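You operate a simulated robot arm through the tools that you are given. There is no shell and no other tool.

You are at the controls of a simulated two-armed robot. One attempt, no reset.

Task
Pick up the black primer can with one hand, pass it to the other hand and put it on the shelf under the plywood bench. Set down upright: black primer can.

Only the result counts: the job must be done as asked and must still hold three seconds after the hand-in. Knocking over, shifting, dropping, spilling or breaking anything else fails it.

Robot
Two 7-joint arms with two-finger parallel grippers on one trunk, on a base that moves. Base frame: it is fixed to the floor where the robot stands at the start and does not move with it; the origin is under the middle of the robot, x ahead of it, y to its left, z up. Readings come in m, rad, newtons and seconds.
The left shoulder is at the start at [0.185, 0.171, 1.078], the right one opposite. With the tool pointing down near the work surface each hand reaches from about 0.1 to 0.78 m from the robot's upright axis, wherever it stands, measured 20 degrees to its own side. Places, roughly: shelf under the plywood bench [0.7, -1.5, 0.4]. Payload 4.4 kg a hand.
The tool frame of a hand sits at the grasp point between the pads (the TCP): z along the fingers, y along the line on which they close. The tips reach 0.023 m beyond it. Largest opening 0.094 m; finger width 0.038, thickness 0.01; the body of the gripper, 0.054 by 0.096 m, starts 0.039 m behind the TCP.
Orientation is told as [roll, pitch, yaw] about the base's x, y, z axes, in that order, counted from this pose: with the fingers straight down and closing along the base's y, the tool's x points along the base's -x, its y along +y and its z along -z.

Tools
- The arms move only by the tool play_rows. It takes "left_rows", "right_rows" or both (then of equal length, played together; a hand with none holds still); each is a list of rows, each an object of numbers (a shift or turn left out is 0, a gripper value left out holds the last): "wx", "wy", "wz": the turn, a rotation vector about the base's x, y, z in rad; "x", "y", "z": the shift along the base's x, y, z in mm; "hand": the finger opening in mm, from 0 to 94. In form: [{"wx": .., "wy": .., "wz": .., "x": .., "y": .., "z": .., "hand": ..}, ...]. A call has 1 to 20 rows; each row is the pose to reach, as a shift and turn from the pose commanded when the call began. Rows are played at 5 a second. More than 0.05 m and 0.15 rad between two rows, or a gripper value outside its range, and nothing of the call is played. Where a pose cannot be reached the arm comes as near as it can. A force on the tool above 40 N (or 10 N above the force at the start of the call, whichever is more), or a blocked arm, ends the call early, and 0.2 s more pass. The fingers move at their own pace (about 0.072 m/s each) and stop on an object; they squeeze with about 29 N. The grip force told is the motor's: it shows also when the fingers shut on nothing. Time passes only in rows, and 0.2 s behind the last, so rows that repeat a pose let the fingers close. The reply holds the time, the measured pose of the TCP, the force on the tool along the base axes, the opening and the grip force, in the units named above and with some noise, with the torque about the TCP (base axes, N m) and any sound that the robot's microphone picked up.
- Cameras (640 x 400 px; columns grow to the right, rows downward): "scene" is now at [0.2852, 0.016, 1.1663]; the picture's right is [0.31, -0.95, 0.00], its down [-0.89, -0.29, -0.36] and it looks along [0.34, 0.11, -0.93] (base axes); focal length 269 px, centre (320, 200). "left" rides on the left gripper at [0.086, -0.016, -0.074] in its tool frame; the picture's right is [0.18, 0.98, 0.00], its down [-0.58, 0.11, -0.81] and it looks along [-0.79, 0.15, 0.59] (tool axes); focal length 243 px, centre (320, 200). "right" rides on the right gripper at [0.086, 0.016, -0.074] in its tool frame; the picture's right is [-0.18, 0.98, 0.00], its down [-0.58, -0.11, -0.81] and it looks along [-0.79, -0.15, 0.59] (tool axes); focal length 243 px, centre (320, 200). There is no depth. A picture from a camera that has moved, and an enlarged one, comes with that camera's place and axes in the base frame and with its lens.
- get_image(camera): a new picture of that camera. No time passes.
- move_column(by): moves the trunk up (or, below 0, down) by that many m; the arms and the scene camera ride with it, the base frame stays. It gives what a move gives, with no picture.
- steer(legs): drives the robot by 1 to 6 legs, each [ahead, left, turn to the left] in m, m and rad, along the robot's own axes; the way and the turn of a leg run together, so that a leg with both is an arc; at most 1.5 m and 3.142 rad a leg. The arms and the cameras ride along, it lands a little off, and it stops where it bumps. It gives what a move gives.
- turn_head(pan, tilt): turns the head with the scene camera to pan (to the left, within 1.396 rad either way) and tilt (down, from -0.506 to 1.204), counted from straight ahead of the robot (the tilt from the chest, where the trunk bows). It gives what a move gives.
- enlarge(camera, box): a new picture of the part [left, top, right, bottom] of that camera's present view, enlarged. No time passes.
- hand_in(): hands the job in; it is judged then, once.

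Places have to be worked out from the pictures, the camera data and where the tool is seen. Open the grippers and draw the arms clear of the work before you hand the job in, unless the task says otherwise.

The tools are called after "Call:" as a command line: name --argument value ..., lists and objects as JSON in quotes. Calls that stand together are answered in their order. play_rows: Moves the arms, as the interface text tells. Its arguments: {"type":"object","properties":{"left_rows":{"type":"array"},"right_rows":{"type":"array"}},"required":[]} The other tools are called the same way: move_column (by) moves the trunk up or down; steer (legs) drives the base; turn_head (pan, tilt) turns the head that bears the scene camera; get_image (camera) takes a picture; enlarge (camera, box) takes an enlarged picture of a part of a camera's view; hand_in () hands the job in.

At the start:

```text
clock: 0.0
left_position: [0.3549, 0.1578, 0.6805]
left_ee_rot: [0.0, 0.001, 0.001]
left_wrist_force: [0.0, 0.8, 0.2]
left_torque: [0.03, 0.0, 0.0]
left_width: 0.0937
left_grip_force: 0.1
right_position: [0.3, -0.104, 0.6816]
right_ee_rot: [0.0, 0.0, -0.001]
right_wrist_force: [0.1, 0.5, 0.3]
right_torque: [-0.03, 0.01, -0.04]
right_width: 0.0937
right_grip_force: 0.0
trunk travel left (down, up): [-0.098, 0.291]
robot x, y, heading: [-0.0008, 0.0018, -0.002]
head pan, tilt (commanded): [0.316, 1.201]
```

scene: 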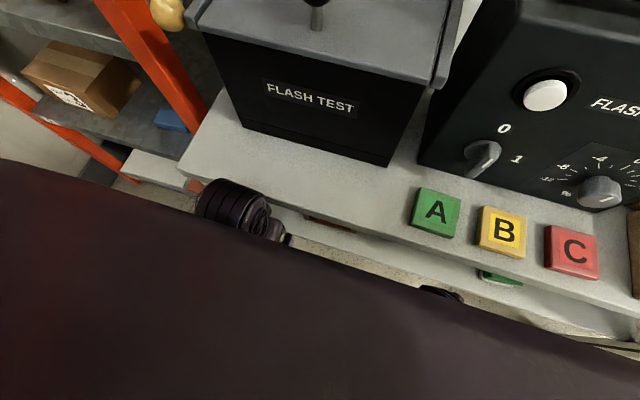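
right: 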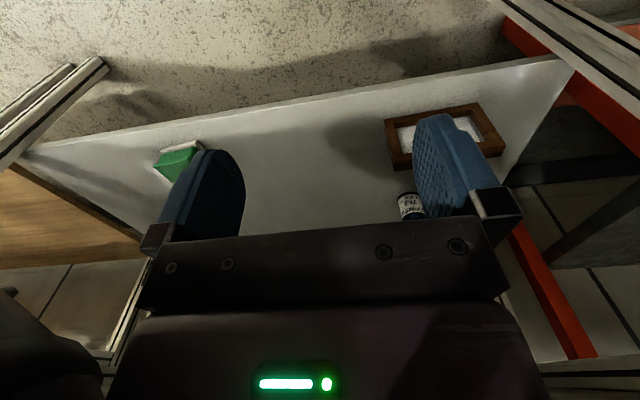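
left: 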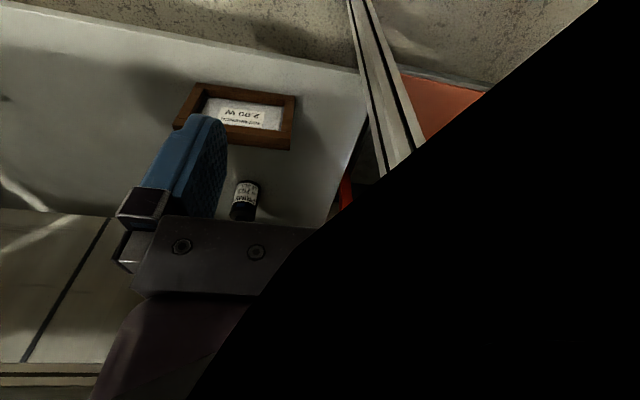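

The first pictures show a bench ahead with a lower shelf bearing a small black can with a white label and a few other things. I look around with the head first to learn the layout.

Call:
turn_head --pan 0.0 --tilt 0.6

```text
clock: 1.0
left_position: [0.3543, 0.1582, 0.6815]
left_ee_rot: [-0.001, 0.001, 0.0]
left_wrist_force: [0.5, -0.3, 0.1]
left_torque: [-0.02, -0.03, 0.0]
left_width: 0.094
left_grip_force: 0.1
right_position: [0.3001, -0.1048, 0.6806]
right_ee_rot: [0.0, 0.002, -0.001]
right_wrist_force: [-0.1, 0.1, -0.4]
right_torque: [0.06, 0.0, -0.01]
right_width: 0.0939
right_grip_force: 0.1
trunk travel left (down, up): [-0.098, 0.291]
robot x, y, heading: [-0.0007, -0.0008, 0.003]
head pan, tilt (commanded): [0.0, 0.6]
```

I take a picture straight ahead.

Call:
get_image --camera "scene"

Call:
get_image --camera "left"

Call:
get_image --camera "right"

```text
taken
camera scene: at [0.3204, -0.0014, 1.2109], right [0.0, -1.0, 0.0], down [-0.57, 0.0, -0.82], along [0.82, 0.0, -0.57], focal length 269 px, centre (320, 200)
```

scene: 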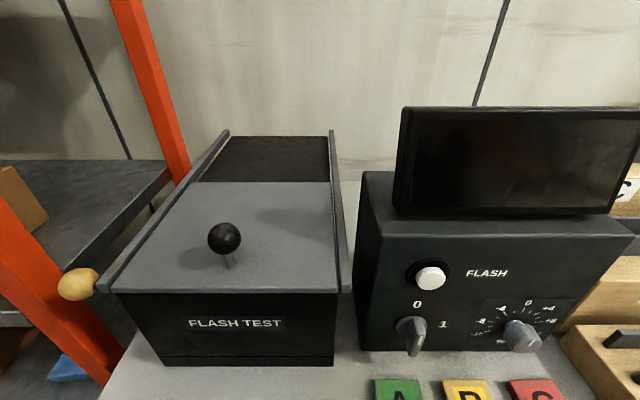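

```text
taken
camera left: at [0.2679, 0.1402, 0.7549], right [-0.18, 0.98, 0.0], down [0.58, 0.11, 0.81], along [0.79, 0.15, -0.59], focal length 243 px, centre (320, 200)
```

left: 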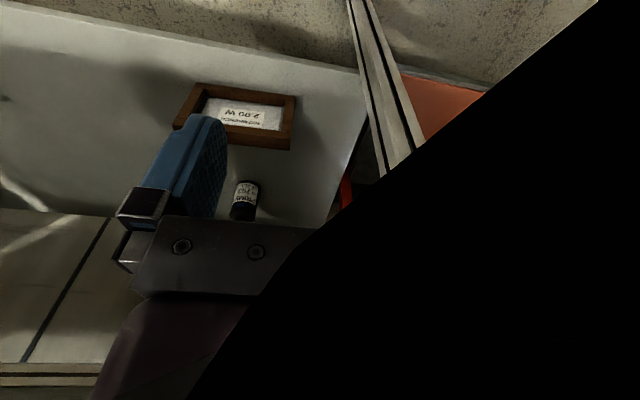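

```text
taken
camera right: at [0.2146, -0.0885, 0.7545], right [0.18, 0.98, 0.0], down [0.58, -0.11, 0.81], along [0.79, -0.15, -0.59], focal length 243 px, centre (320, 200)
```

right: 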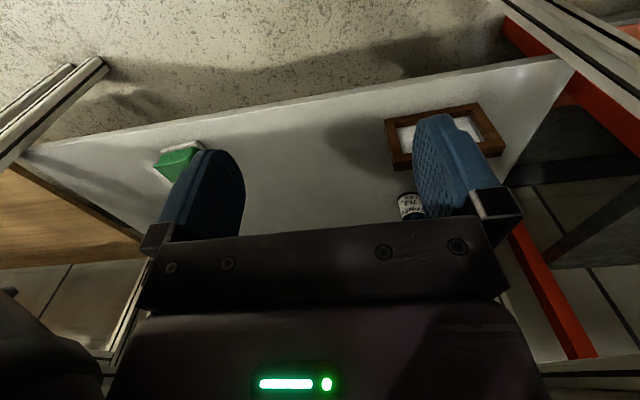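

The wrist cameras put a small dark can near [0.79, 0.045, 0.38], on this bench's lower shelf. I enlarge it and look around for the plywood bench and any other can.

Call:
enlarge --camera "right" --box '[330, 80, 530, 240]'

Call:
enlarge --camera "left" --box '[160, 60, 360, 240]'

Call:
turn_head --pan -1.1 --tilt 0.6

```text
2.50 times, centred on (430, 160) of right
camera zoom: at [0.2146, -0.0885, 0.7545], right [0.18, 0.98, 0.0], down [0.58, -0.11, 0.81], along [0.79, -0.15, -0.59], focal length 606 px, centre (45, 300)
```

zoom: 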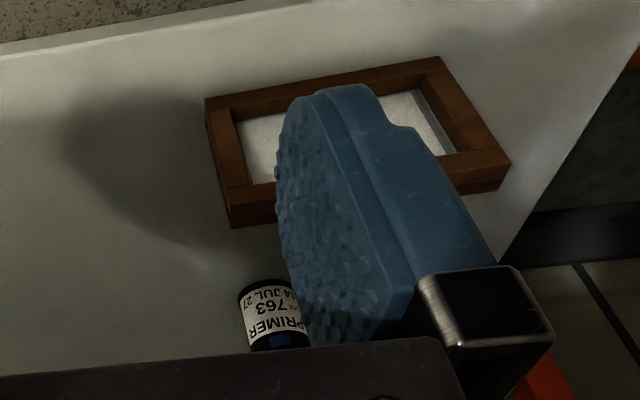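

```text
2.22 times, centred on (260, 150) of left
camera zoom: at [0.2679, 0.1402, 0.7549], right [-0.18, 0.98, 0.0], down [0.58, 0.11, 0.81], along [0.79, 0.15, -0.59], focal length 539 px, centre (453, 311)
```

zoom: 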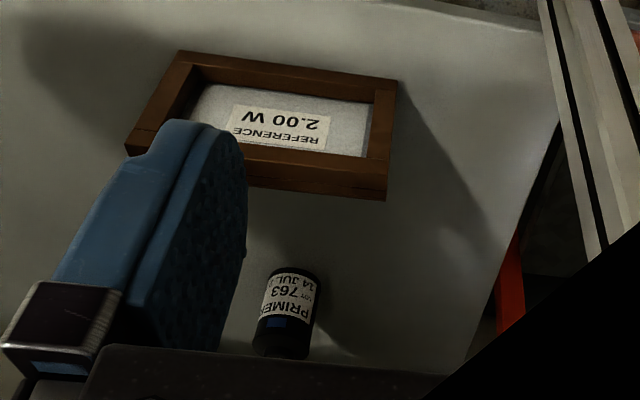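

```text
clock: 2.3
left_position: [0.356, 0.158, 0.6821]
left_ee_rot: [0.001, -0.001, -0.001]
left_wrist_force: [-0.2, -0.6, 0.5]
left_torque: [0.02, 0.0, 0.0]
left_width: 0.0939
left_grip_force: 0.1
right_position: [0.2998, -0.1051, 0.6812]
right_ee_rot: [0.001, 0.0, 0.0]
right_wrist_force: [0.8, 0.2, 0.3]
right_torque: [-0.01, -0.02, -0.01]
right_width: 0.0939
right_grip_force: 0.0
trunk travel left (down, up): [-0.098, 0.291]
robot x, y, heading: [0.0008, -0.0006, -0.0]
head pan, tilt (commanded): [-1.1, 0.6]
```

The can reads "PRIMER" and seems to stand upright behind the framed reference tray on this lower shelf. Now I look to the right for the plywood bench.

Call:
get_image --camera "scene"

Call:
turn_head --pan -1.39 --tilt 0.75

```text
taken
camera scene: at [0.2722, -0.0801, 1.2109], right [-0.89, -0.45, 0.0], down [-0.26, 0.5, -0.83], along [0.38, -0.73, -0.56], focal length 269 px, centre (320, 200)
```

scene: 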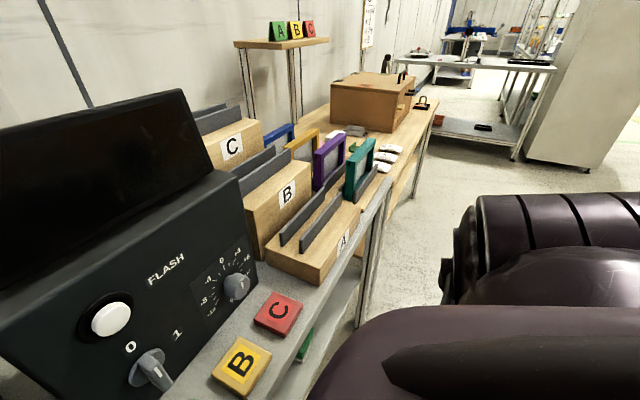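

```text
clock: 3.1
left_position: [0.3551, 0.158, 0.6813]
left_ee_rot: [-0.001, 0.001, -0.001]
left_wrist_force: [0.3, 0.4, 0.1]
left_torque: [-0.04, -0.02, 0.0]
left_width: 0.0938
left_grip_force: 0.0
right_position: [0.299, -0.1045, 0.6797]
right_ee_rot: [-0.002, 0.001, 0.0]
right_wrist_force: [-0.6, 0.2, 0.1]
right_torque: [-0.01, 0.0, 0.0]
right_width: 0.0944
right_grip_force: 0.0
trunk travel left (down, up): [-0.098, 0.291]
robot x, y, heading: [-0.0051, -0.0043, 0.004]
head pan, tilt (commanded): [-1.389, 0.75]
```

The plywood bench stands to the right along the wall. I take another picture further right, and one to the left.

Call:
get_image --camera "scene"

Call:
turn_head --pan 0.9 --tilt 0.7

Call:
get_image --camera "scene"

```text
taken
camera scene: at [0.2471, -0.0829, 1.1981], right [-0.98, -0.18, 0.0], down [-0.12, 0.67, -0.73], along [0.13, -0.72, -0.68], focal length 269 px, centre (320, 200)
```

scene: 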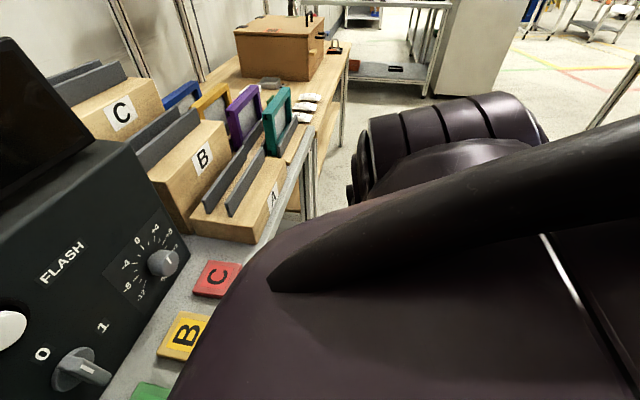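

```text
clock: 5.2
left_position: [0.3542, 0.1565, 0.6803]
left_ee_rot: [-0.001, -0.001, -0.001]
left_wrist_force: [0.2, 0.1, 0.1]
left_torque: [-0.04, 0.01, 0.01]
left_width: 0.094
left_grip_force: 0.0
right_position: [0.2996, -0.1043, 0.6801]
right_ee_rot: [0.001, 0.0, 0.0]
right_wrist_force: [-0.1, -0.9, -0.5]
right_torque: [0.02, 0.01, -0.01]
right_width: 0.0938
right_grip_force: 0.0
trunk travel left (down, up): [-0.098, 0.291]
robot x, y, heading: [0.0, 0.0002, -0.001]
head pan, tilt (commanded): [0.901, 0.7]
```

```text
taken
camera scene: at [0.2848, 0.0651, 1.2023], right [0.78, -0.62, 0.0], down [-0.4, -0.5, -0.76], along [0.48, 0.6, -0.64], focal length 269 px, centre (320, 200)
```

scene: 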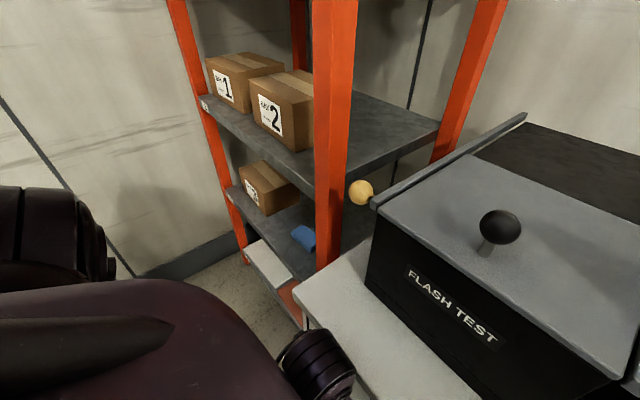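

Block positions give a bench top near z≈0.8, with the front edge around x≈0.4. The can is on the shelf at z≈0.35, behind an upright frame at x≈0.51, y −0.03 to 0.14. Before backing off for a better view, I check what is beside and behind the robot.

Call:
turn_head --pan 1.39 --tilt 0.3

Call:
get_image --camera "scene"

Call:
turn_head --pan -1.39 --tilt 0.3

Call:
get_image --camera "scene"

```text
clock: 6.2
left_position: [0.3545, 0.1586, 0.6807]
left_ee_rot: [0.0, 0.001, -0.001]
left_wrist_force: [0.1, 0.3, 0.7]
left_torque: [0.04, 0.01, -0.02]
left_width: 0.0941
left_grip_force: 0.2
right_position: [0.3014, -0.1038, 0.6814]
right_ee_rot: [-0.001, 0.001, 0.0]
right_wrist_force: [-0.5, 0.2, -1.0]
right_torque: [0.0, 0.05, 0.0]
right_width: 0.094
right_grip_force: 0.1
trunk travel left (down, up): [-0.098, 0.291]
robot x, y, heading: [0.0011, -0.0041, -0.0]
head pan, tilt (commanded): [1.389, 0.3]
```

```text
taken
camera scene: at [0.249, 0.0904, 1.2384], right [0.98, -0.18, 0.0], down [-0.05, -0.29, -0.96], along [0.17, 0.94, -0.3], focal length 269 px, centre (320, 200)
```

scene: 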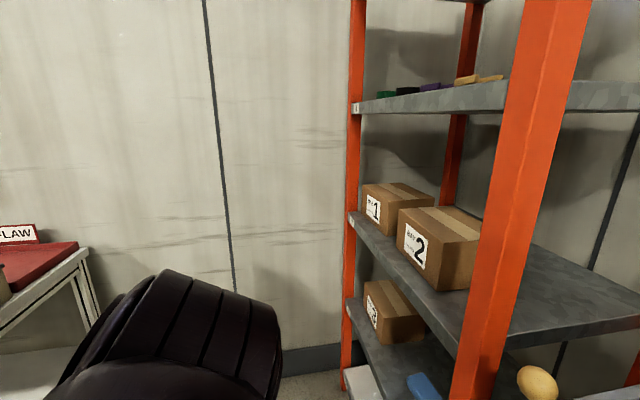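

```text
clock: 8.6
left_position: [0.3552, 0.1576, 0.6803]
left_ee_rot: [-0.001, 0.0, -0.001]
left_wrist_force: [0.3, 0.2, 0.2]
left_torque: [-0.02, 0.05, -0.01]
left_width: 0.0942
left_grip_force: 0.1
right_position: [0.3008, -0.1038, 0.6807]
right_ee_rot: [-0.001, 0.0, 0.0]
right_wrist_force: [-0.4, -0.6, -0.1]
right_torque: [0.01, 0.01, -0.03]
right_width: 0.0941
right_grip_force: 0.1
trunk travel left (down, up): [-0.098, 0.291]
robot x, y, heading: [-0.0003, -0.0001, -0.002]
head pan, tilt (commanded): [-1.389, 0.3]
```

```text
taken
camera scene: at [0.2489, -0.0932, 1.2384], right [-0.98, -0.18, 0.0], down [-0.05, 0.29, -0.96], along [0.17, -0.94, -0.3], focal length 269 px, centre (320, 200)
```

scene: 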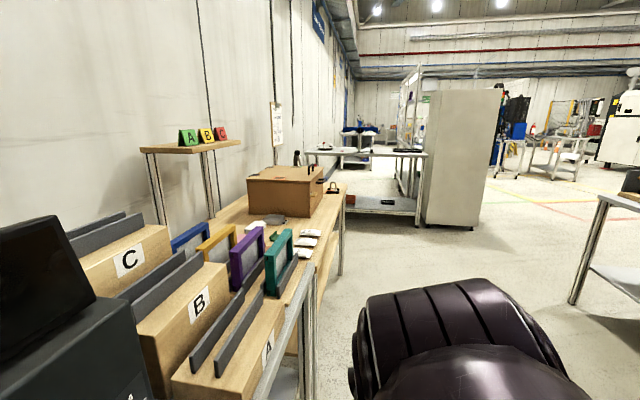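

The floor right next to the robot is clear; tables stand well behind on both sides. I back off by 0.3 m for an overview of the lower shelf.

Call:
steer --legs '[[-0.3, 0.0, 0.0]]'

Call:
turn_head --pan 0.0 --tilt 0.75

Call:
get_image --camera "scene"

Call:
get_image --camera "left"

Call:
get_image --camera "right"

```text
clock: 10.7
left_position: [0.0596, 0.1574, 0.6823]
left_ee_rot: [0.0, 0.0, -0.002]
left_wrist_force: [-0.7, -0.1, -0.1]
left_torque: [-0.01, 0.0, 0.01]
left_width: 0.0939
left_grip_force: 0.1
right_position: [0.0022, -0.1046, 0.6813]
right_ee_rot: [0.002, 0.0, -0.001]
right_wrist_force: [-0.6, 0.2, 0.0]
right_torque: [-0.04, -0.05, -0.01]
right_width: 0.0939
right_grip_force: 0.1
trunk travel left (down, up): [-0.098, 0.291]
robot x, y, heading: [-0.2989, -0.0029, -0.001]
head pan, tilt (commanded): [-1.389, 0.3]
```

```text
clock: 12.2
left_position: [0.0577, 0.1583, 0.682]
left_ee_rot: [0.0, 0.001, -0.002]
left_wrist_force: [0.6, -0.2, -1.0]
left_torque: [-0.02, 0.0, 0.0]
left_width: 0.0939
left_grip_force: 0.0
right_position: [0.0028, -0.1037, 0.6814]
right_ee_rot: [0.001, 0.0, -0.001]
right_wrist_force: [-0.1, 0.2, 0.1]
right_torque: [0.0, -0.02, 0.02]
right_width: 0.0939
right_grip_force: 0.0
trunk travel left (down, up): [-0.098, 0.291]
robot x, y, heading: [-0.3006, -0.0018, -0.004]
head pan, tilt (commanded): [0.0, 0.75]
```

```text
taken
camera scene: at [0.0176, -0.0016, 1.1981], right [0.0, -1.0, 0.0], down [-0.68, 0.0, -0.73], along [0.73, 0.0, -0.68], focal length 269 px, centre (320, 200)
```

scene: 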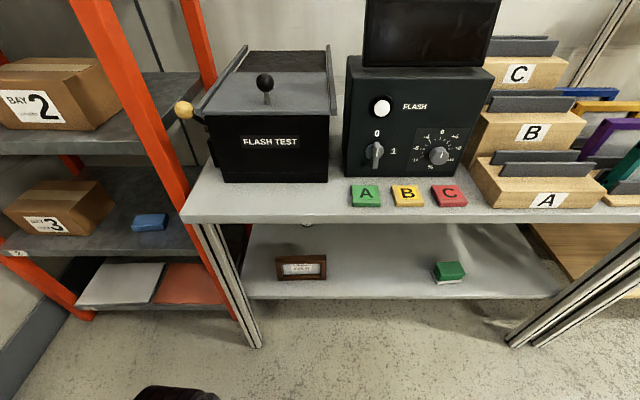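

```text
taken
camera left: at [-0.0293, 0.1401, 0.7549], right [-0.18, 0.98, 0.0], down [0.58, 0.11, 0.81], along [0.79, 0.15, -0.59], focal length 243 px, centre (320, 200)
```

left: 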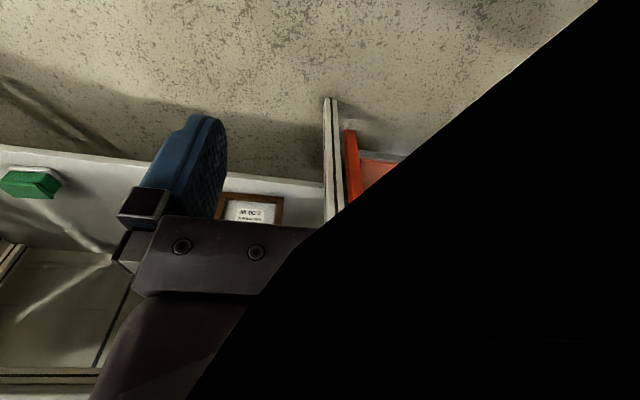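

```text
taken
camera right: at [-0.0828, -0.0885, 0.7545], right [0.19, 0.98, 0.0], down [0.58, -0.11, 0.81], along [0.79, -0.15, -0.59], focal length 243 px, centre (320, 200)
```

right: 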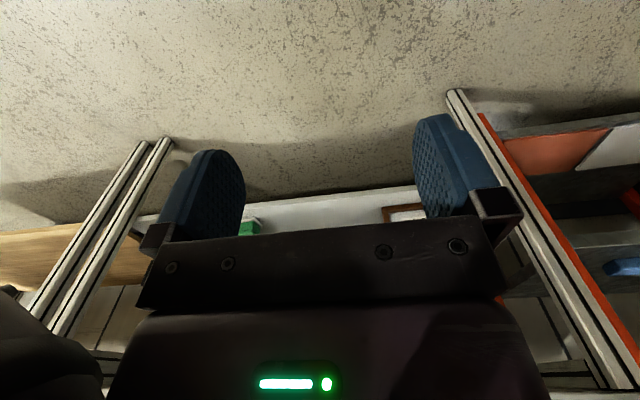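

From here the bench front edge is at x≈0.41 with its underside at z≈0.77, and the frame and the green block sit on the shelf with its front edge at x≈0.45. I lower the trunk and back off a bit more to see the can itself.

Call:
move_column --by -0.095

Call:
steer --legs '[[-0.25, 0.0, 0.0]]'

Call:
turn_head --pan 0.0 --tilt 0.6

Call:
get_image --camera "scene"

```text
clock: 12.9
left_position: [0.0451, 0.1806, 0.62]
left_ee_rot: [0.071, 0.041, -0.029]
left_wrist_force: [-0.2, -0.3, -0.5]
left_torque: [0.02, 0.01, 0.0]
left_width: 0.0942
left_grip_force: 0.0
right_position: [0.0035, -0.1257, 0.6259]
right_ee_rot: [-0.043, -0.037, -0.009]
right_wrist_force: [-19.5, 8.0, 20.8]
right_torque: [1.42, 0.84, 0.91]
right_width: 0.0941
right_grip_force: 0.2
trunk travel left (down, up): [-0.049, 0.34]
robot x, y, heading: [-0.2939, 0.0014, -0.001]
head pan, tilt (commanded): [0.0, 0.75]
stopped: the force on the tool passed its limit at 181 N (the readings are from after the stop); the commanded pose is now the measured one
```

```text
clock: 14.8
left_position: [-0.2035, 0.181, 0.6207]
left_ee_rot: [0.068, 0.038, -0.029]
left_wrist_force: [0.2, 0.4, 0.0]
left_torque: [0.02, -0.01, -0.01]
left_width: 0.094
left_grip_force: 0.0
right_position: [-0.2454, -0.1273, 0.6259]
right_ee_rot: [-0.052, -0.045, -0.017]
right_wrist_force: [3.2, -0.2, 14.8]
right_torque: [0.81, 0.15, -0.19]
right_width: 0.094
right_grip_force: 0.1
trunk travel left (down, up): [-0.049, 0.34]
robot x, y, heading: [-0.5451, 0.0019, 0.001]
head pan, tilt (commanded): [0.0, 0.75]
```

```text
clock: 15.5
left_position: [-0.2036, 0.1805, 0.6209]
left_ee_rot: [0.068, 0.037, -0.03]
left_wrist_force: [0.2, 0.7, 0.4]
left_torque: [-0.02, -0.02, 0.0]
left_width: 0.094
left_grip_force: 0.1
right_position: [-0.2451, -0.1253, 0.6265]
right_ee_rot: [-0.052, -0.044, -0.015]
right_wrist_force: [0.4, -0.6, 5.9]
right_torque: [0.41, 0.15, 0.05]
right_width: 0.0938
right_grip_force: 0.0
trunk travel left (down, up): [-0.049, 0.34]
robot x, y, heading: [-0.5472, -0.0026, -0.001]
head pan, tilt (commanded): [0.0, 0.6]
```

```text
taken
camera scene: at [-0.1832, -0.0018, 1.149], right [0.0, -1.0, 0.0], down [-0.57, 0.0, -0.82], along [0.82, 0.0, -0.57], focal length 269 px, centre (320, 200)
```

scene: 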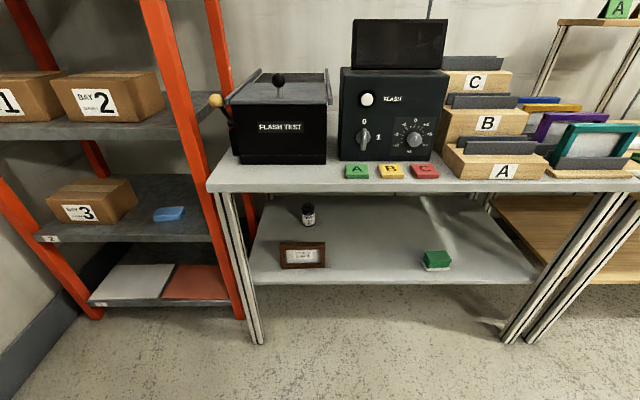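

The can now shows at (308,215), standing upright behind the frame. The trunk stopped early because the right hand met something, so I look down at the arms and the robot's own body.

Call:
turn_head --pan -0.3 --tilt 1.2

Call:
get_image --camera "scene"

Call:
get_image --camera "right"

Call:
get_image --camera "left"

```text
clock: 16.5
left_position: [-0.2034, 0.1803, 0.6212]
left_ee_rot: [0.067, 0.038, -0.03]
left_wrist_force: [-0.3, 0.0, 0.6]
left_torque: [0.01, 0.0, -0.01]
left_width: 0.0941
left_grip_force: 0.0
right_position: [-0.2451, -0.126, 0.6257]
right_ee_rot: [-0.051, -0.044, -0.016]
right_wrist_force: [0.6, 0.3, 8.8]
right_torque: [0.5, 0.09, -0.04]
right_width: 0.0939
right_grip_force: 0.0
trunk travel left (down, up): [-0.049, 0.34]
robot x, y, heading: [-0.5445, -0.0011, 0.003]
head pan, tilt (commanded): [-0.3, 1.201]
```

```text
taken
camera scene: at [-0.2181, -0.0183, 1.1045], right [-0.3, -0.95, 0.0], down [-0.89, 0.28, -0.36], along [0.35, -0.11, -0.93], focal length 269 px, centre (320, 200)
```

scene: 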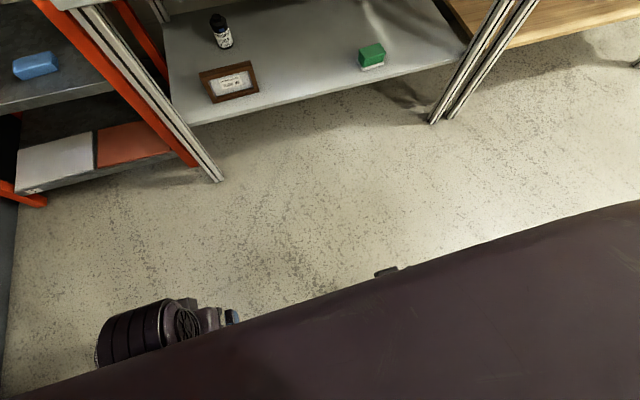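

```text
taken
camera right: at [-0.3335, -0.1053, 0.6951], right [0.2, 0.98, -0.04], down [0.54, -0.08, 0.84], along [0.82, -0.19, -0.55], focal length 243 px, centre (320, 200)
```

right: 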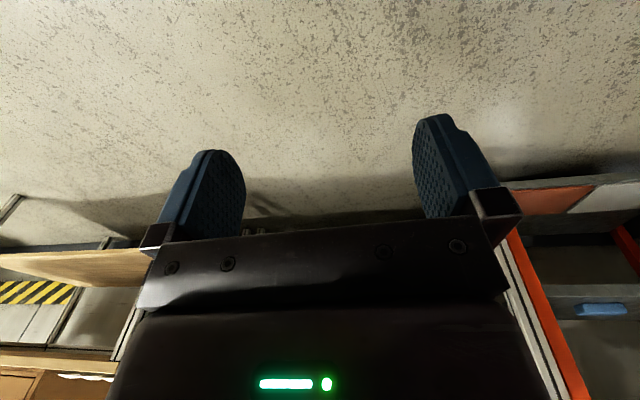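

```text
taken
camera left: at [-0.2878, 0.1606, 0.6969], right [-0.15, 0.99, 0.07], down [0.61, 0.04, 0.79], along [0.77, 0.17, -0.61], focal length 243 px, centre (320, 200)
```

left: 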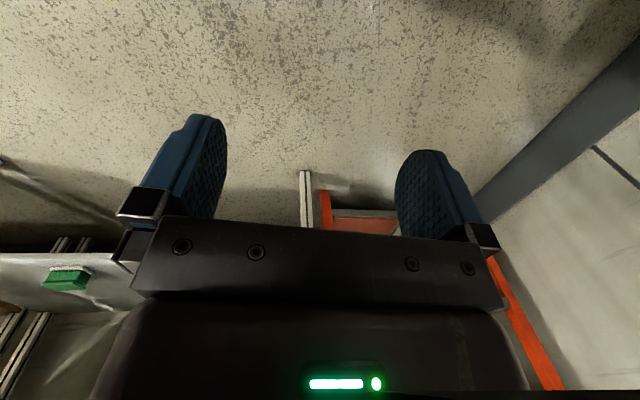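

No base part shows in the wrist views, but the right hand still feels 9 N, probably from resting on the robot's own base. I lift and move the right hand forward to free it, and bring the left forward too.

Call:
play_rows --right_rows '[{"x": 10, "z": 30}, {"x": 40, "z": 50}, {"x": 80, "z": 60}, {"x": 120, "z": 60}, {"x": 150, "z": 60}]' --left_rows '[{"x": 10, "z": 20}, {"x": 40, "z": 40}, {"x": 80, "z": 60}, {"x": 100, "z": 60}, {"x": 100, "z": 60}]'

Call:
get_image --camera "scene"

Call:
get_image --camera "right"

```text
clock: 16.9
left_position: [-0.2091, 0.2294, 0.6183]
left_ee_rot: [0.232, 0.071, -0.149]
left_wrist_force: [0.9, -0.1, -0.1]
left_torque: [0.0, -0.04, 0.03]
left_width: 0.0937
left_grip_force: 0.1
left hand out of reach, approached as far as the arm can: row 1, 2
right_position: [-0.2458, -0.1262, 0.6277]
right_ee_rot: [-0.052, -0.047, -0.014]
right_wrist_force: [-2.4, -0.4, 4.2]
right_torque: [0.28, 0.11, 0.07]
right_width: 0.0937
right_grip_force: 0.0
right hand out of reach, approached as far as the arm can: row 1, 2
trunk travel left (down, up): [-0.049, 0.34]
robot x, y, heading: [-0.55, -0.0018, -0.001]
head pan, tilt (commanded): [-0.3, 1.201]
stopped in row 2 (left hand): the arm was blocked; the commanded pose is now the measured one
```

```text
taken
camera scene: at [-0.2181, -0.0181, 1.1043], right [-0.3, -0.95, 0.0], down [-0.89, 0.28, -0.36], along [0.35, -0.11, -0.93], focal length 269 px, centre (320, 200)
```

scene: 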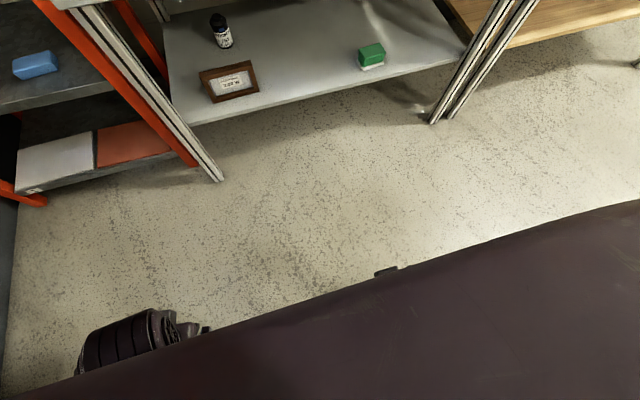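

```text
taken
camera right: at [-0.3335, -0.1052, 0.6952], right [0.2, 0.98, -0.04], down [0.54, -0.08, 0.84], along [0.82, -0.19, -0.55], focal length 243 px, centre (320, 200)
```

right: 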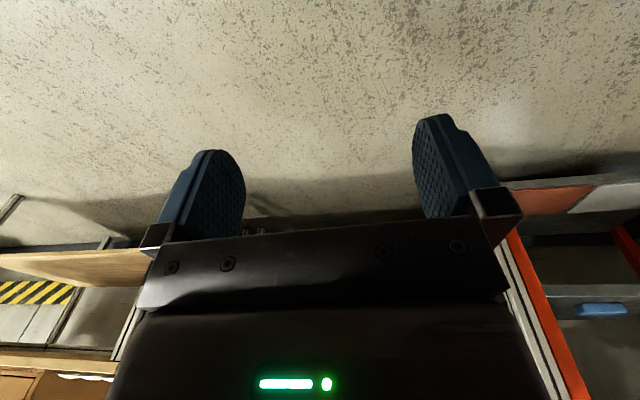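

Both arms seem blocked against the robot's own body since the trunk went down. I raise the trunk back to where it was to free them, then check.

Call:
move_column --by 0.06

Call:
get_image --camera "left"

Call:
get_image --camera "right"

```text
clock: 17.9
left_position: [-0.2071, 0.2333, 0.6757]
left_ee_rot: [0.241, 0.075, -0.15]
left_wrist_force: [0.3, 0.3, -0.4]
left_torque: [0.04, 0.01, 0.02]
left_width: 0.0943
left_grip_force: 0.0
right_position: [-0.2424, -0.1357, 0.6834]
right_ee_rot: [-0.079, -0.051, -0.003]
right_wrist_force: [0.0, -0.4, -0.4]
right_torque: [-0.01, 0.03, -0.01]
right_width: 0.0939
right_grip_force: 0.3
trunk travel left (down, up): [-0.109, 0.28]
robot x, y, heading: [-0.5455, -0.0025, 0.001]
head pan, tilt (commanded): [-0.3, 1.201]
```

```text
taken
camera left: at [-0.2937, 0.2106, 0.7512], right [-0.02, 0.97, 0.25], down [0.62, -0.18, 0.76], along [0.78, 0.17, -0.6], focal length 243 px, centre (320, 200)
```

left: 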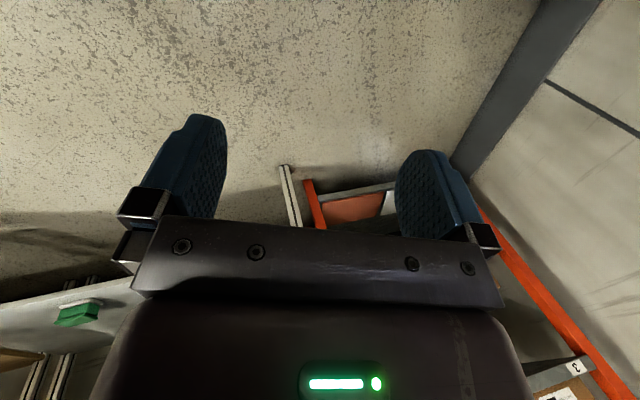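

```text
taken
camera right: at [-0.332, -0.114, 0.7511], right [0.19, 0.98, -0.07], down [0.54, -0.05, 0.84], along [0.82, -0.2, -0.54], focal length 243 px, centre (320, 200)
```

right: 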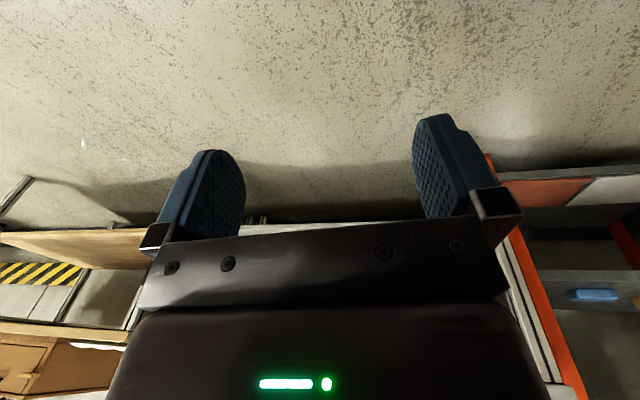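

Forces are back to zero. Now I move both hands forward and level their orientation in the free space ahead.

Call:
play_rows --left_rows '[{"x": 20, "z": 10, "wx": -0.08, "wy": -0.025, "wz": 0.05}, {"x": 60, "z": 20, "wx": -0.16, "wy": -0.05, "wz": 0.1}, {"x": 100, "z": 30, "wx": -0.24, "wy": -0.075, "wz": 0.15}, {"x": 140, "z": 30, "wx": -0.24, "wy": -0.075, "wz": 0.15}, {"x": 160, "z": 30, "wx": -0.24, "wy": -0.075, "wz": 0.15}, {"x": 160, "z": 30, "wx": -0.24, "wy": -0.075, "wz": 0.15}]' --right_rows '[{"x": 20, "y": -10, "z": 10, "wx": 0.03, "wy": 0.02}, {"x": 60, "y": -30, "z": 20, "wx": 0.06, "wy": 0.04}, {"x": 100, "y": -50, "z": 30, "wx": 0.08, "wy": 0.05}, {"x": 140, "y": -70, "z": 30, "wx": 0.08, "wy": 0.05}, {"x": 180, "y": -80, "z": 30, "wx": 0.08, "wy": 0.05}, {"x": 200, "y": -80, "z": 30, "wx": 0.08, "wy": 0.05}]'

Call:
turn_head --pan 0.0 --tilt 0.9

Call:
get_image --camera "scene"

```text
clock: 18.8
left_position: [-0.0921, 0.2587, 0.717]
left_ee_rot: [0.171, -0.043, -0.138]
left_wrist_force: [0.0, 0.8, -0.2]
left_torque: [-0.01, -0.03, 0.01]
left_width: 0.094
left_grip_force: 0.1
right_position: [-0.1499, -0.2362, 0.7024]
right_ee_rot: [-0.161, 0.019, 0.036]
right_wrist_force: [0.2, 0.1, 0.1]
right_torque: [-0.04, -0.02, -0.01]
right_width: 0.094
right_grip_force: 0.0
right hand out of reach, approached as far as the arm can: row 4
trunk travel left (down, up): [-0.109, 0.28]
robot x, y, heading: [-0.5481, 0.0006, -0.003]
head pan, tilt (commanded): [-0.3, 1.201]
stopped in row 4 (right hand): the arm was blocked; the commanded pose is now the measured one
```

```text
clock: 19.6
left_position: [-0.0904, 0.2579, 0.7175]
left_ee_rot: [0.171, -0.042, -0.136]
left_wrist_force: [-1.0, -0.6, -0.8]
left_torque: [0.03, -0.02, 0.01]
left_width: 0.0941
left_grip_force: 0.1
right_position: [-0.1504, -0.2362, 0.7017]
right_ee_rot: [-0.161, 0.019, 0.034]
right_wrist_force: [-1.0, 0.9, 0.9]
right_torque: [-0.01, -0.05, -0.04]
right_width: 0.094
right_grip_force: 0.1
trunk travel left (down, up): [-0.109, 0.28]
robot x, y, heading: [-0.5469, -0.0009, -0.002]
head pan, tilt (commanded): [0.0, 0.901]
```

```text
taken
camera scene: at [-0.2508, -0.0018, 1.2], right [0.0, -1.0, 0.0], down [-0.78, 0.0, -0.62], along [0.62, 0.0, -0.78], focal length 269 px, centre (320, 200)
```

scene: 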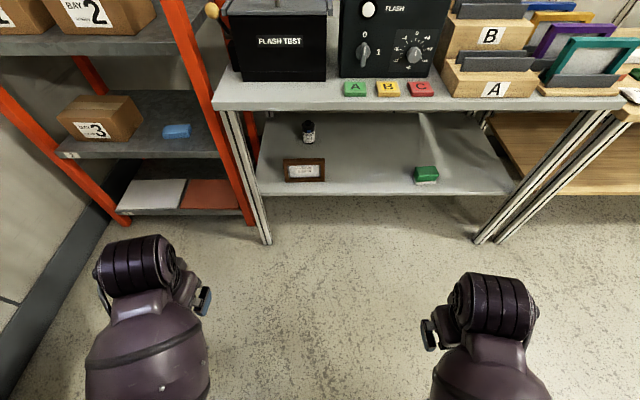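

Both arms are visible now and free, with fingers pointing down. I continue more slowly, leveling the orientations.

Call:
play_rows --left_rows '[{"wx": -0.03, "wy": 0.01, "wz": 0.03}, {"wx": -0.06, "wy": 0.02, "wz": 0.05}, {"wx": -0.1, "wy": 0.03, "wz": 0.08}, {"wx": -0.14, "wy": 0.04, "wz": 0.11}, {"wx": -0.17, "wy": 0.04, "wz": 0.135}, {"wx": -0.17, "wy": 0.04, "wz": 0.135}]' --right_rows '[{"wx": 0.03, "z": 5}, {"wx": 0.06, "z": 10}, {"wx": 0.1, "wz": -0.01, "z": 15}, {"wx": 0.14, "wz": -0.02, "z": 20}, {"wx": 0.16, "wz": -0.03, "wy": -0.02, "z": 25}, {"wx": 0.16, "wz": -0.035, "wy": -0.02, "z": 25}]'

Call:
get_image --camera "scene"

```text
clock: 20.4
left_position: [-0.071, 0.2721, 0.7335]
left_ee_rot: [0.241, -0.045, -0.226]
left_wrist_force: [0.2, 0.1, -0.9]
left_torque: [-0.02, 0.0, -0.02]
left_width: 0.0938
left_grip_force: 0.0
right_position: [-0.1411, -0.2641, 0.721]
right_ee_rot: [-0.217, 0.006, 0.151]
right_wrist_force: [0.4, -0.9, 0.1]
right_torque: [0.0, 0.0, 0.03]
right_width: 0.094
right_grip_force: 0.1
trunk travel left (down, up): [-0.109, 0.28]
robot x, y, heading: [-0.5492, -0.0012, 0.001]
head pan, tilt (commanded): [0.0, 0.901]
stopped in row 3 (left hand): the arm was blocked; the commanded pose is now the measured one
```

```text
taken
camera scene: at [-0.2508, -0.0017, 1.2], right [0.0, -1.0, 0.0], down [-0.78, 0.0, -0.62], along [0.62, 0.0, -0.78], focal length 269 px, centre (320, 200)
```

scene: 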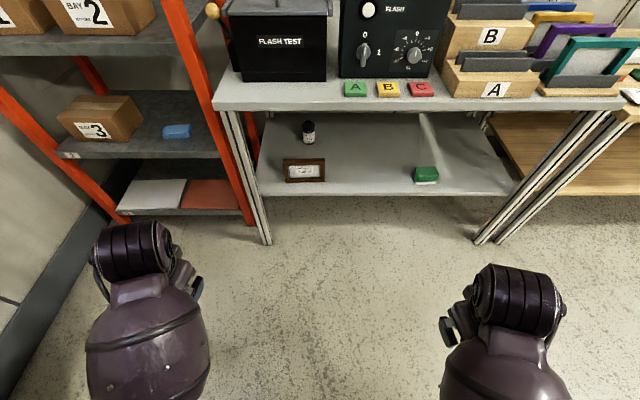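

The hands drift outward rather than follow, so I suspect an elbow is touching the body. I look at each elbow with the head.

Call:
turn_head --pan 1.39 --tilt 1.0

Call:
get_image --camera "scene"

Call:
turn_head --pan -1.39 --tilt 1.0

Call:
get_image --camera "scene"

```text
clock: 21.9
left_position: [-0.0714, 0.2709, 0.7325]
left_ee_rot: [0.241, -0.043, -0.226]
left_wrist_force: [0.3, 0.9, 0.3]
left_torque: [-0.02, 0.03, -0.02]
left_width: 0.0941
left_grip_force: 0.0
right_position: [-0.1413, -0.2634, 0.7215]
right_ee_rot: [-0.217, 0.007, 0.15]
right_wrist_force: [0.2, 0.3, 0.2]
right_torque: [-0.03, -0.01, 0.02]
right_width: 0.0939
right_grip_force: 0.0
trunk travel left (down, up): [-0.109, 0.28]
robot x, y, heading: [-0.5537, 0.0012, -0.002]
head pan, tilt (commanded): [1.389, 1.0]
```

```text
taken
camera scene: at [-0.3135, 0.067, 1.1928], right [0.98, -0.18, 0.0], down [-0.15, -0.83, -0.54], along [0.1, 0.53, -0.84], focal length 269 px, centre (320, 200)
```

scene: 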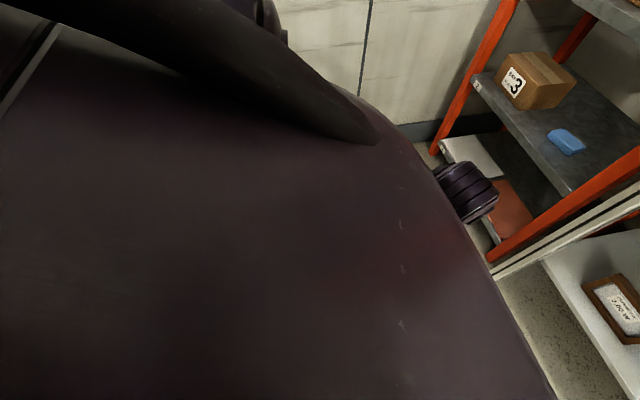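

```text
clock: 24.4
left_position: [-0.0706, 0.2705, 0.7329]
left_ee_rot: [0.242, -0.045, -0.227]
left_wrist_force: [-0.2, 0.0, 0.4]
left_torque: [-0.01, -0.01, 0.01]
left_width: 0.0943
left_grip_force: 0.0
right_position: [-0.1415, -0.2636, 0.7217]
right_ee_rot: [-0.216, 0.007, 0.151]
right_wrist_force: [0.0, -0.2, 0.2]
right_torque: [0.01, 0.02, 0.01]
right_width: 0.094
right_grip_force: 0.0
trunk travel left (down, up): [-0.109, 0.28]
robot x, y, heading: [-0.5442, -0.0002, -0.003]
head pan, tilt (commanded): [-1.389, 1.0]
```

```text
taken
camera scene: at [-0.3138, -0.0701, 1.1928], right [-0.98, -0.18, 0.0], down [-0.15, 0.83, -0.54], along [0.1, -0.53, -0.84], focal length 269 px, centre (320, 200)
```

scene: 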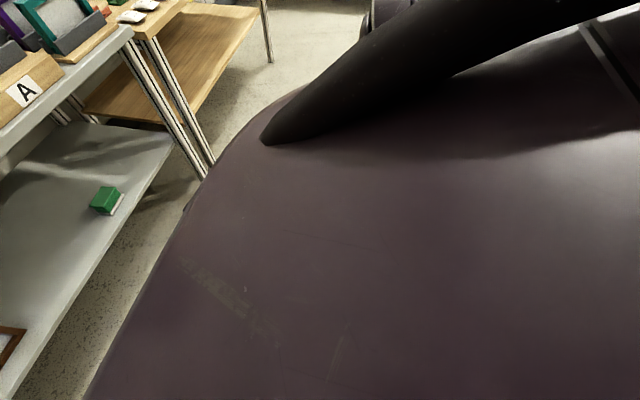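

Nothing obviously touches the elbows. I test by holding both poses with null rows to see whether the arms settle or drift.

Call:
play_rows --left_rows '[{"x": 0}, {"x": 0}, {"x": 0}, {"x": 0}]' --right_rows '[{"x": 0}, {"x": 0}, {"x": 0}, {"x": 0}]'

```text
clock: 25.4
left_position: [-0.071, 0.2704, 0.7324]
left_ee_rot: [0.241, -0.044, -0.225]
left_wrist_force: [-0.2, 0.2, -0.4]
left_torque: [-0.04, 0.01, 0.0]
left_width: 0.0939
left_grip_force: 0.0
right_position: [-0.1426, -0.2641, 0.7208]
right_ee_rot: [-0.217, 0.007, 0.15]
right_wrist_force: [-0.2, -0.3, 0.4]
right_torque: [-0.03, 0.02, 0.0]
right_width: 0.0939
right_grip_force: 0.0
trunk travel left (down, up): [-0.109, 0.28]
robot x, y, heading: [-0.5477, 0.002, -0.004]
head pan, tilt (commanded): [-1.389, 1.0]
```

They hold still. I try a small single-arm move on the right: raise it by 30 mm, to see if it follows.

Call:
play_rows --right_rows '[{"z": 10}, {"z": 20}, {"z": 30}, {"z": 30}, {"z": 30}]'

Call:
play_rows --left_rows '[{"z": 10}, {"z": 20}, {"z": 30}, {"z": 30}, {"z": 30}]'

```text
clock: 26.2
left_position: [-0.0713, 0.2703, 0.733]
left_ee_rot: [0.241, -0.044, -0.227]
left_wrist_force: [0.5, -0.3, -0.3]
left_torque: [0.01, 0.0, -0.01]
left_width: 0.0941
left_grip_force: 0.0
right_position: [-0.1333, -0.2919, 0.7557]
right_ee_rot: [-0.367, 0.021, 0.243]
right_wrist_force: [0.3, -0.3, -0.3]
right_torque: [0.04, -0.01, 0.02]
right_width: 0.094
right_grip_force: 0.1
trunk travel left (down, up): [-0.109, 0.28]
robot x, y, heading: [-0.5436, -0.0023, -0.005]
head pan, tilt (commanded): [-1.389, 1.0]
stopped in row 3 (right hand): the arm was blocked; the commanded pose is now the measured one
```

```text
clock: 27.0
left_position: [-0.0628, 0.3025, 0.7732]
left_ee_rot: [0.408, -0.019, -0.309]
left_wrist_force: [0.4, 0.3, 0.8]
left_torque: [0.03, 0.01, 0.01]
left_width: 0.094
left_grip_force: 0.1
right_position: [-0.1323, -0.2902, 0.7569]
right_ee_rot: [-0.368, 0.02, 0.245]
right_wrist_force: [0.7, -0.9, 0.4]
right_torque: [0.04, 0.0, -0.02]
right_width: 0.0942
right_grip_force: 0.1
trunk travel left (down, up): [-0.109, 0.28]
robot x, y, heading: [-0.5447, 0.0015, -0.002]
head pan, tilt (commanded): [-1.389, 1.0]
stopped in row 4 (left hand): the arm was blocked; the commanded pose is now the measured one
```

Raising rolls the hands outward as if the forearm were held against the chest. I look at the arms again from the head before choosing a freeing direction.

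Call:
turn_head --pan 0.0 --tilt 1.2

Call:
get_image --camera "scene"

Call:
get_image --camera "left"

Call:
get_image --camera "right"

```text
clock: 28.5
left_position: [-0.0626, 0.3026, 0.7746]
left_ee_rot: [0.406, -0.02, -0.309]
left_wrist_force: [0.3, 0.3, 0.2]
left_torque: [-0.03, 0.0, 0.0]
left_width: 0.0939
left_grip_force: 0.0
right_position: [-0.1335, -0.2912, 0.7558]
right_ee_rot: [-0.367, 0.021, 0.245]
right_wrist_force: [0.6, -0.1, 0.1]
right_torque: [0.0, 0.01, 0.0]
right_width: 0.094
right_grip_force: 0.0
trunk travel left (down, up): [-0.109, 0.28]
robot x, y, heading: [-0.5491, -0.003, -0.001]
head pan, tilt (commanded): [0.0, 1.201]
```

```text
taken
camera scene: at [-0.2703, -0.0017, 1.1802], right [0.0, -1.0, 0.0], down [-0.93, 0.0, -0.36], along [0.36, 0.0, -0.93], focal length 269 px, centre (320, 200)
```

scene: 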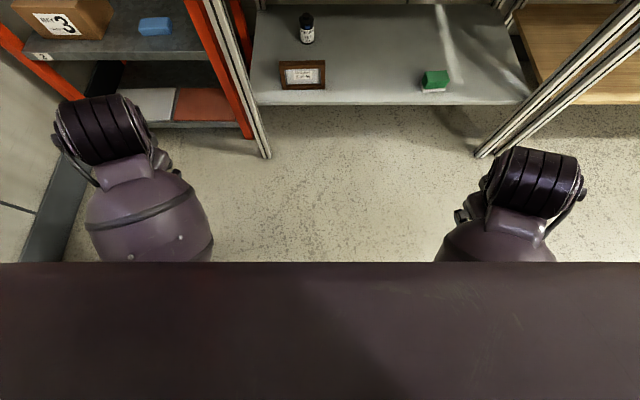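

```text
taken
camera left: at [-0.1603, 0.2853, 0.8338], right [0.09, 0.92, 0.38], down [0.47, -0.38, 0.79], along [0.88, 0.11, -0.47], focal length 243 px, centre (320, 200)
```

left: 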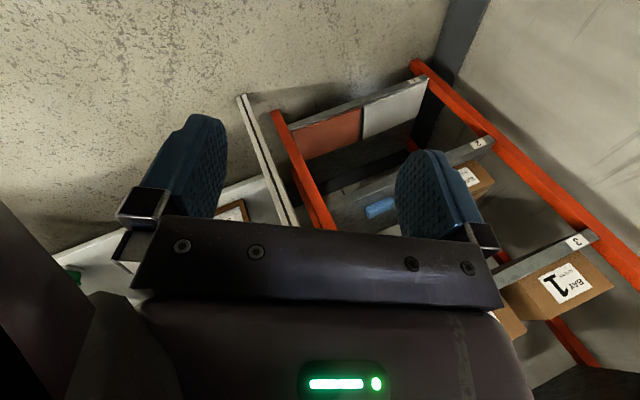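

```text
taken
camera right: at [-0.2249, -0.2715, 0.8207], right [-0.05, 0.93, -0.36], down [0.53, 0.33, 0.78], along [0.84, -0.15, -0.52], focal length 243 px, centre (320, 200)
```

right: 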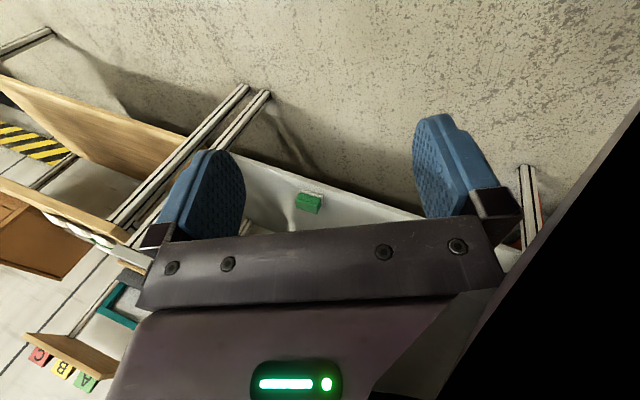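

The hands sit beside the chest with the wrists ahead of it. I test moving both forward and outward in small steps.

Call:
play_rows --left_rows '[{"x": 15, "y": 10}, {"x": 30, "y": 20}, {"x": 50, "y": 30}, {"x": 70, "y": 40}, {"x": 70, "y": 40}]' --right_rows '[{"x": 15, "y": -10}, {"x": 30, "y": -20}, {"x": 50, "y": -30}, {"x": 70, "y": -40}, {"x": 70, "y": -40}]'

```text
clock: 29.7
left_position: [0.0067, 0.3435, 0.7724]
left_ee_rot: [0.404, -0.019, -0.307]
left_wrist_force: [0.1, -0.1, 0.8]
left_torque: [-0.01, -0.01, 0.0]
left_width: 0.094
left_grip_force: 0.0
right_position: [-0.0632, -0.3328, 0.7574]
right_ee_rot: [-0.393, 0.036, 0.273]
right_wrist_force: [0.4, 0.1, -0.2]
right_torque: [0.0, -0.04, -0.01]
right_width: 0.0939
right_grip_force: 0.1
trunk travel left (down, up): [-0.109, 0.28]
robot x, y, heading: [-0.5503, 0.0031, -0.003]
head pan, tilt (commanded): [0.0, 1.201]
```

That worked without blocking. Now I rotate both hands back to straight down in small steps.

Call:
play_rows --left_rows '[{"wx": -0.067, "wy": 0.013, "wz": 0.051}, {"wx": -0.135, "wy": 0.027, "wz": 0.102}, {"wx": -0.2, "wy": 0.04, "wz": 0.153}, {"wx": -0.27, "wy": 0.054, "wz": 0.205}, {"wx": -0.337, "wy": 0.068, "wz": 0.256}, {"wx": -0.404, "wy": 0.081, "wz": 0.307}, {"wx": -0.404, "wy": 0.081, "wz": 0.307}]' --right_rows '[{"wx": 0.065, "wy": 0.003, "wz": -0.045}, {"wx": 0.131, "wy": 0.006, "wz": -0.091}, {"wx": 0.197, "wy": 0.009, "wz": -0.136}, {"wx": 0.262, "wy": 0.012, "wz": -0.182}, {"wx": 0.328, "wy": 0.015, "wz": -0.228}, {"wx": 0.393, "wy": 0.018, "wz": -0.273}, {"wx": 0.393, "wy": 0.018, "wz": -0.273}]'

Call:
get_image --camera "scene"

```text
clock: 30.2
left_position: [0.0108, 0.3376, 0.7783]
left_ee_rot: [0.403, 0.007, -0.329]
left_wrist_force: [0.1, -0.5, -0.4]
left_torque: [-0.03, 0.01, -0.01]
left_width: 0.0942
left_grip_force: 0.2
right_position: [-0.0387, -0.3092, 0.7748]
right_ee_rot: [-0.402, 0.008, 0.376]
right_wrist_force: [-0.6, -1.0, -0.4]
right_torque: [0.0, 0.02, 0.02]
right_width: 0.094
right_grip_force: 0.0
trunk travel left (down, up): [-0.109, 0.28]
robot x, y, heading: [-0.5479, 0.0031, 0.002]
head pan, tilt (commanded): [0.0, 1.201]
stopped in row 2 (right hand): the arm was blocked; the commanded pose is now the measured one
```

```text
taken
camera scene: at [-0.2705, -0.0023, 1.1803], right [0.0, -1.0, 0.0], down [-0.93, 0.0, -0.36], along [0.36, 0.0, -0.93], focal length 269 px, centre (320, 200)
```

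scene: 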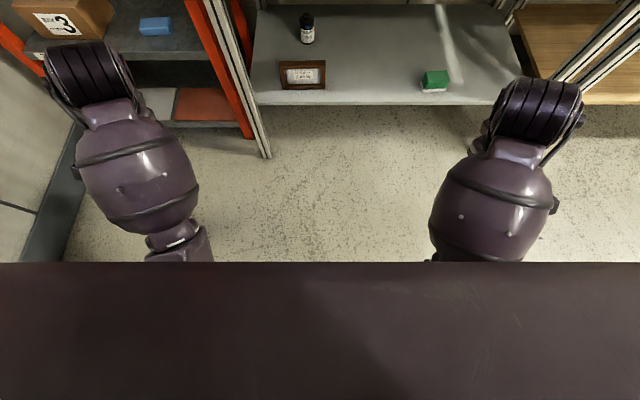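

The forearms are now clearly ahead of the chest, but the roll-back is blocked. I look sideways to see where the elbows are compared with the start.

Call:
turn_head --pan -1.39 --tilt 0.3

Call:
get_image --camera "scene"

Call:
turn_head --pan -0.8 --tilt 1.1

Call:
get_image --camera "scene"

```text
clock: 31.7
left_position: [0.0104, 0.3393, 0.7777]
left_ee_rot: [0.4, 0.006, -0.328]
left_wrist_force: [-0.1, 0.0, -0.6]
left_torque: [-0.05, -0.04, 0.01]
left_width: 0.0942
left_grip_force: 0.1
right_position: [-0.0381, -0.308, 0.7731]
right_ee_rot: [-0.4, 0.009, 0.375]
right_wrist_force: [1.2, -0.2, 0.6]
right_torque: [0.0, -0.01, 0.01]
right_width: 0.0941
right_grip_force: 0.1
trunk travel left (down, up): [-0.109, 0.28]
robot x, y, heading: [-0.5471, 0.0041, -0.004]
head pan, tilt (commanded): [-1.389, 0.3]
```

```text
taken
camera scene: at [-0.3094, -0.093, 1.2523], right [-0.98, -0.18, 0.0], down [-0.05, 0.29, -0.96], along [0.17, -0.94, -0.3], focal length 269 px, centre (320, 200)
```

scene: 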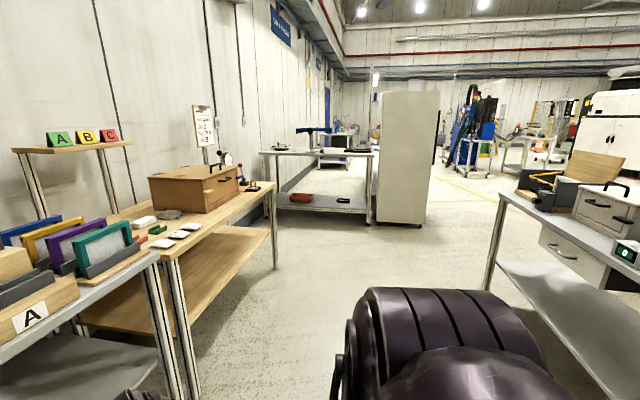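

```text
clock: 32.9
left_position: [0.0108, 0.3394, 0.7774]
left_ee_rot: [0.402, 0.004, -0.327]
left_wrist_force: [0.0, 0.3, 0.7]
left_torque: [0.02, 0.04, 0.02]
left_width: 0.0942
left_grip_force: 0.0
right_position: [-0.0383, -0.308, 0.7716]
right_ee_rot: [-0.403, 0.008, 0.374]
right_wrist_force: [0.1, -0.1, 0.1]
right_torque: [-0.03, 0.02, 0.02]
right_width: 0.0943
right_grip_force: 0.1
trunk travel left (down, up): [-0.109, 0.28]
robot x, y, heading: [-0.5497, 0.0027, -0.001]
head pan, tilt (commanded): [-0.799, 1.1]
```

```text
taken
camera scene: at [-0.2822, -0.0466, 1.1863], right [-0.72, -0.7, 0.0], down [-0.62, 0.64, -0.45], along [0.32, -0.33, -0.89], focal length 269 px, centre (320, 200)
```

scene: 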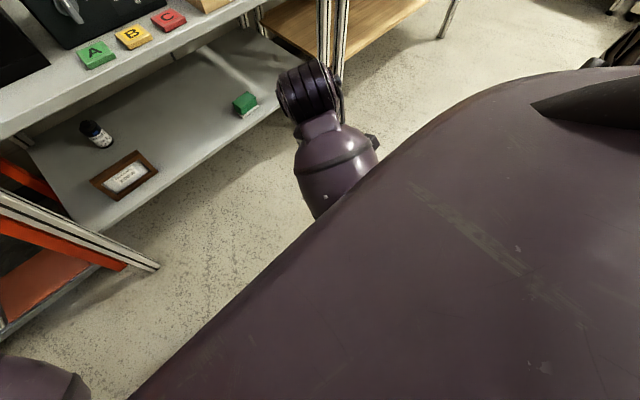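

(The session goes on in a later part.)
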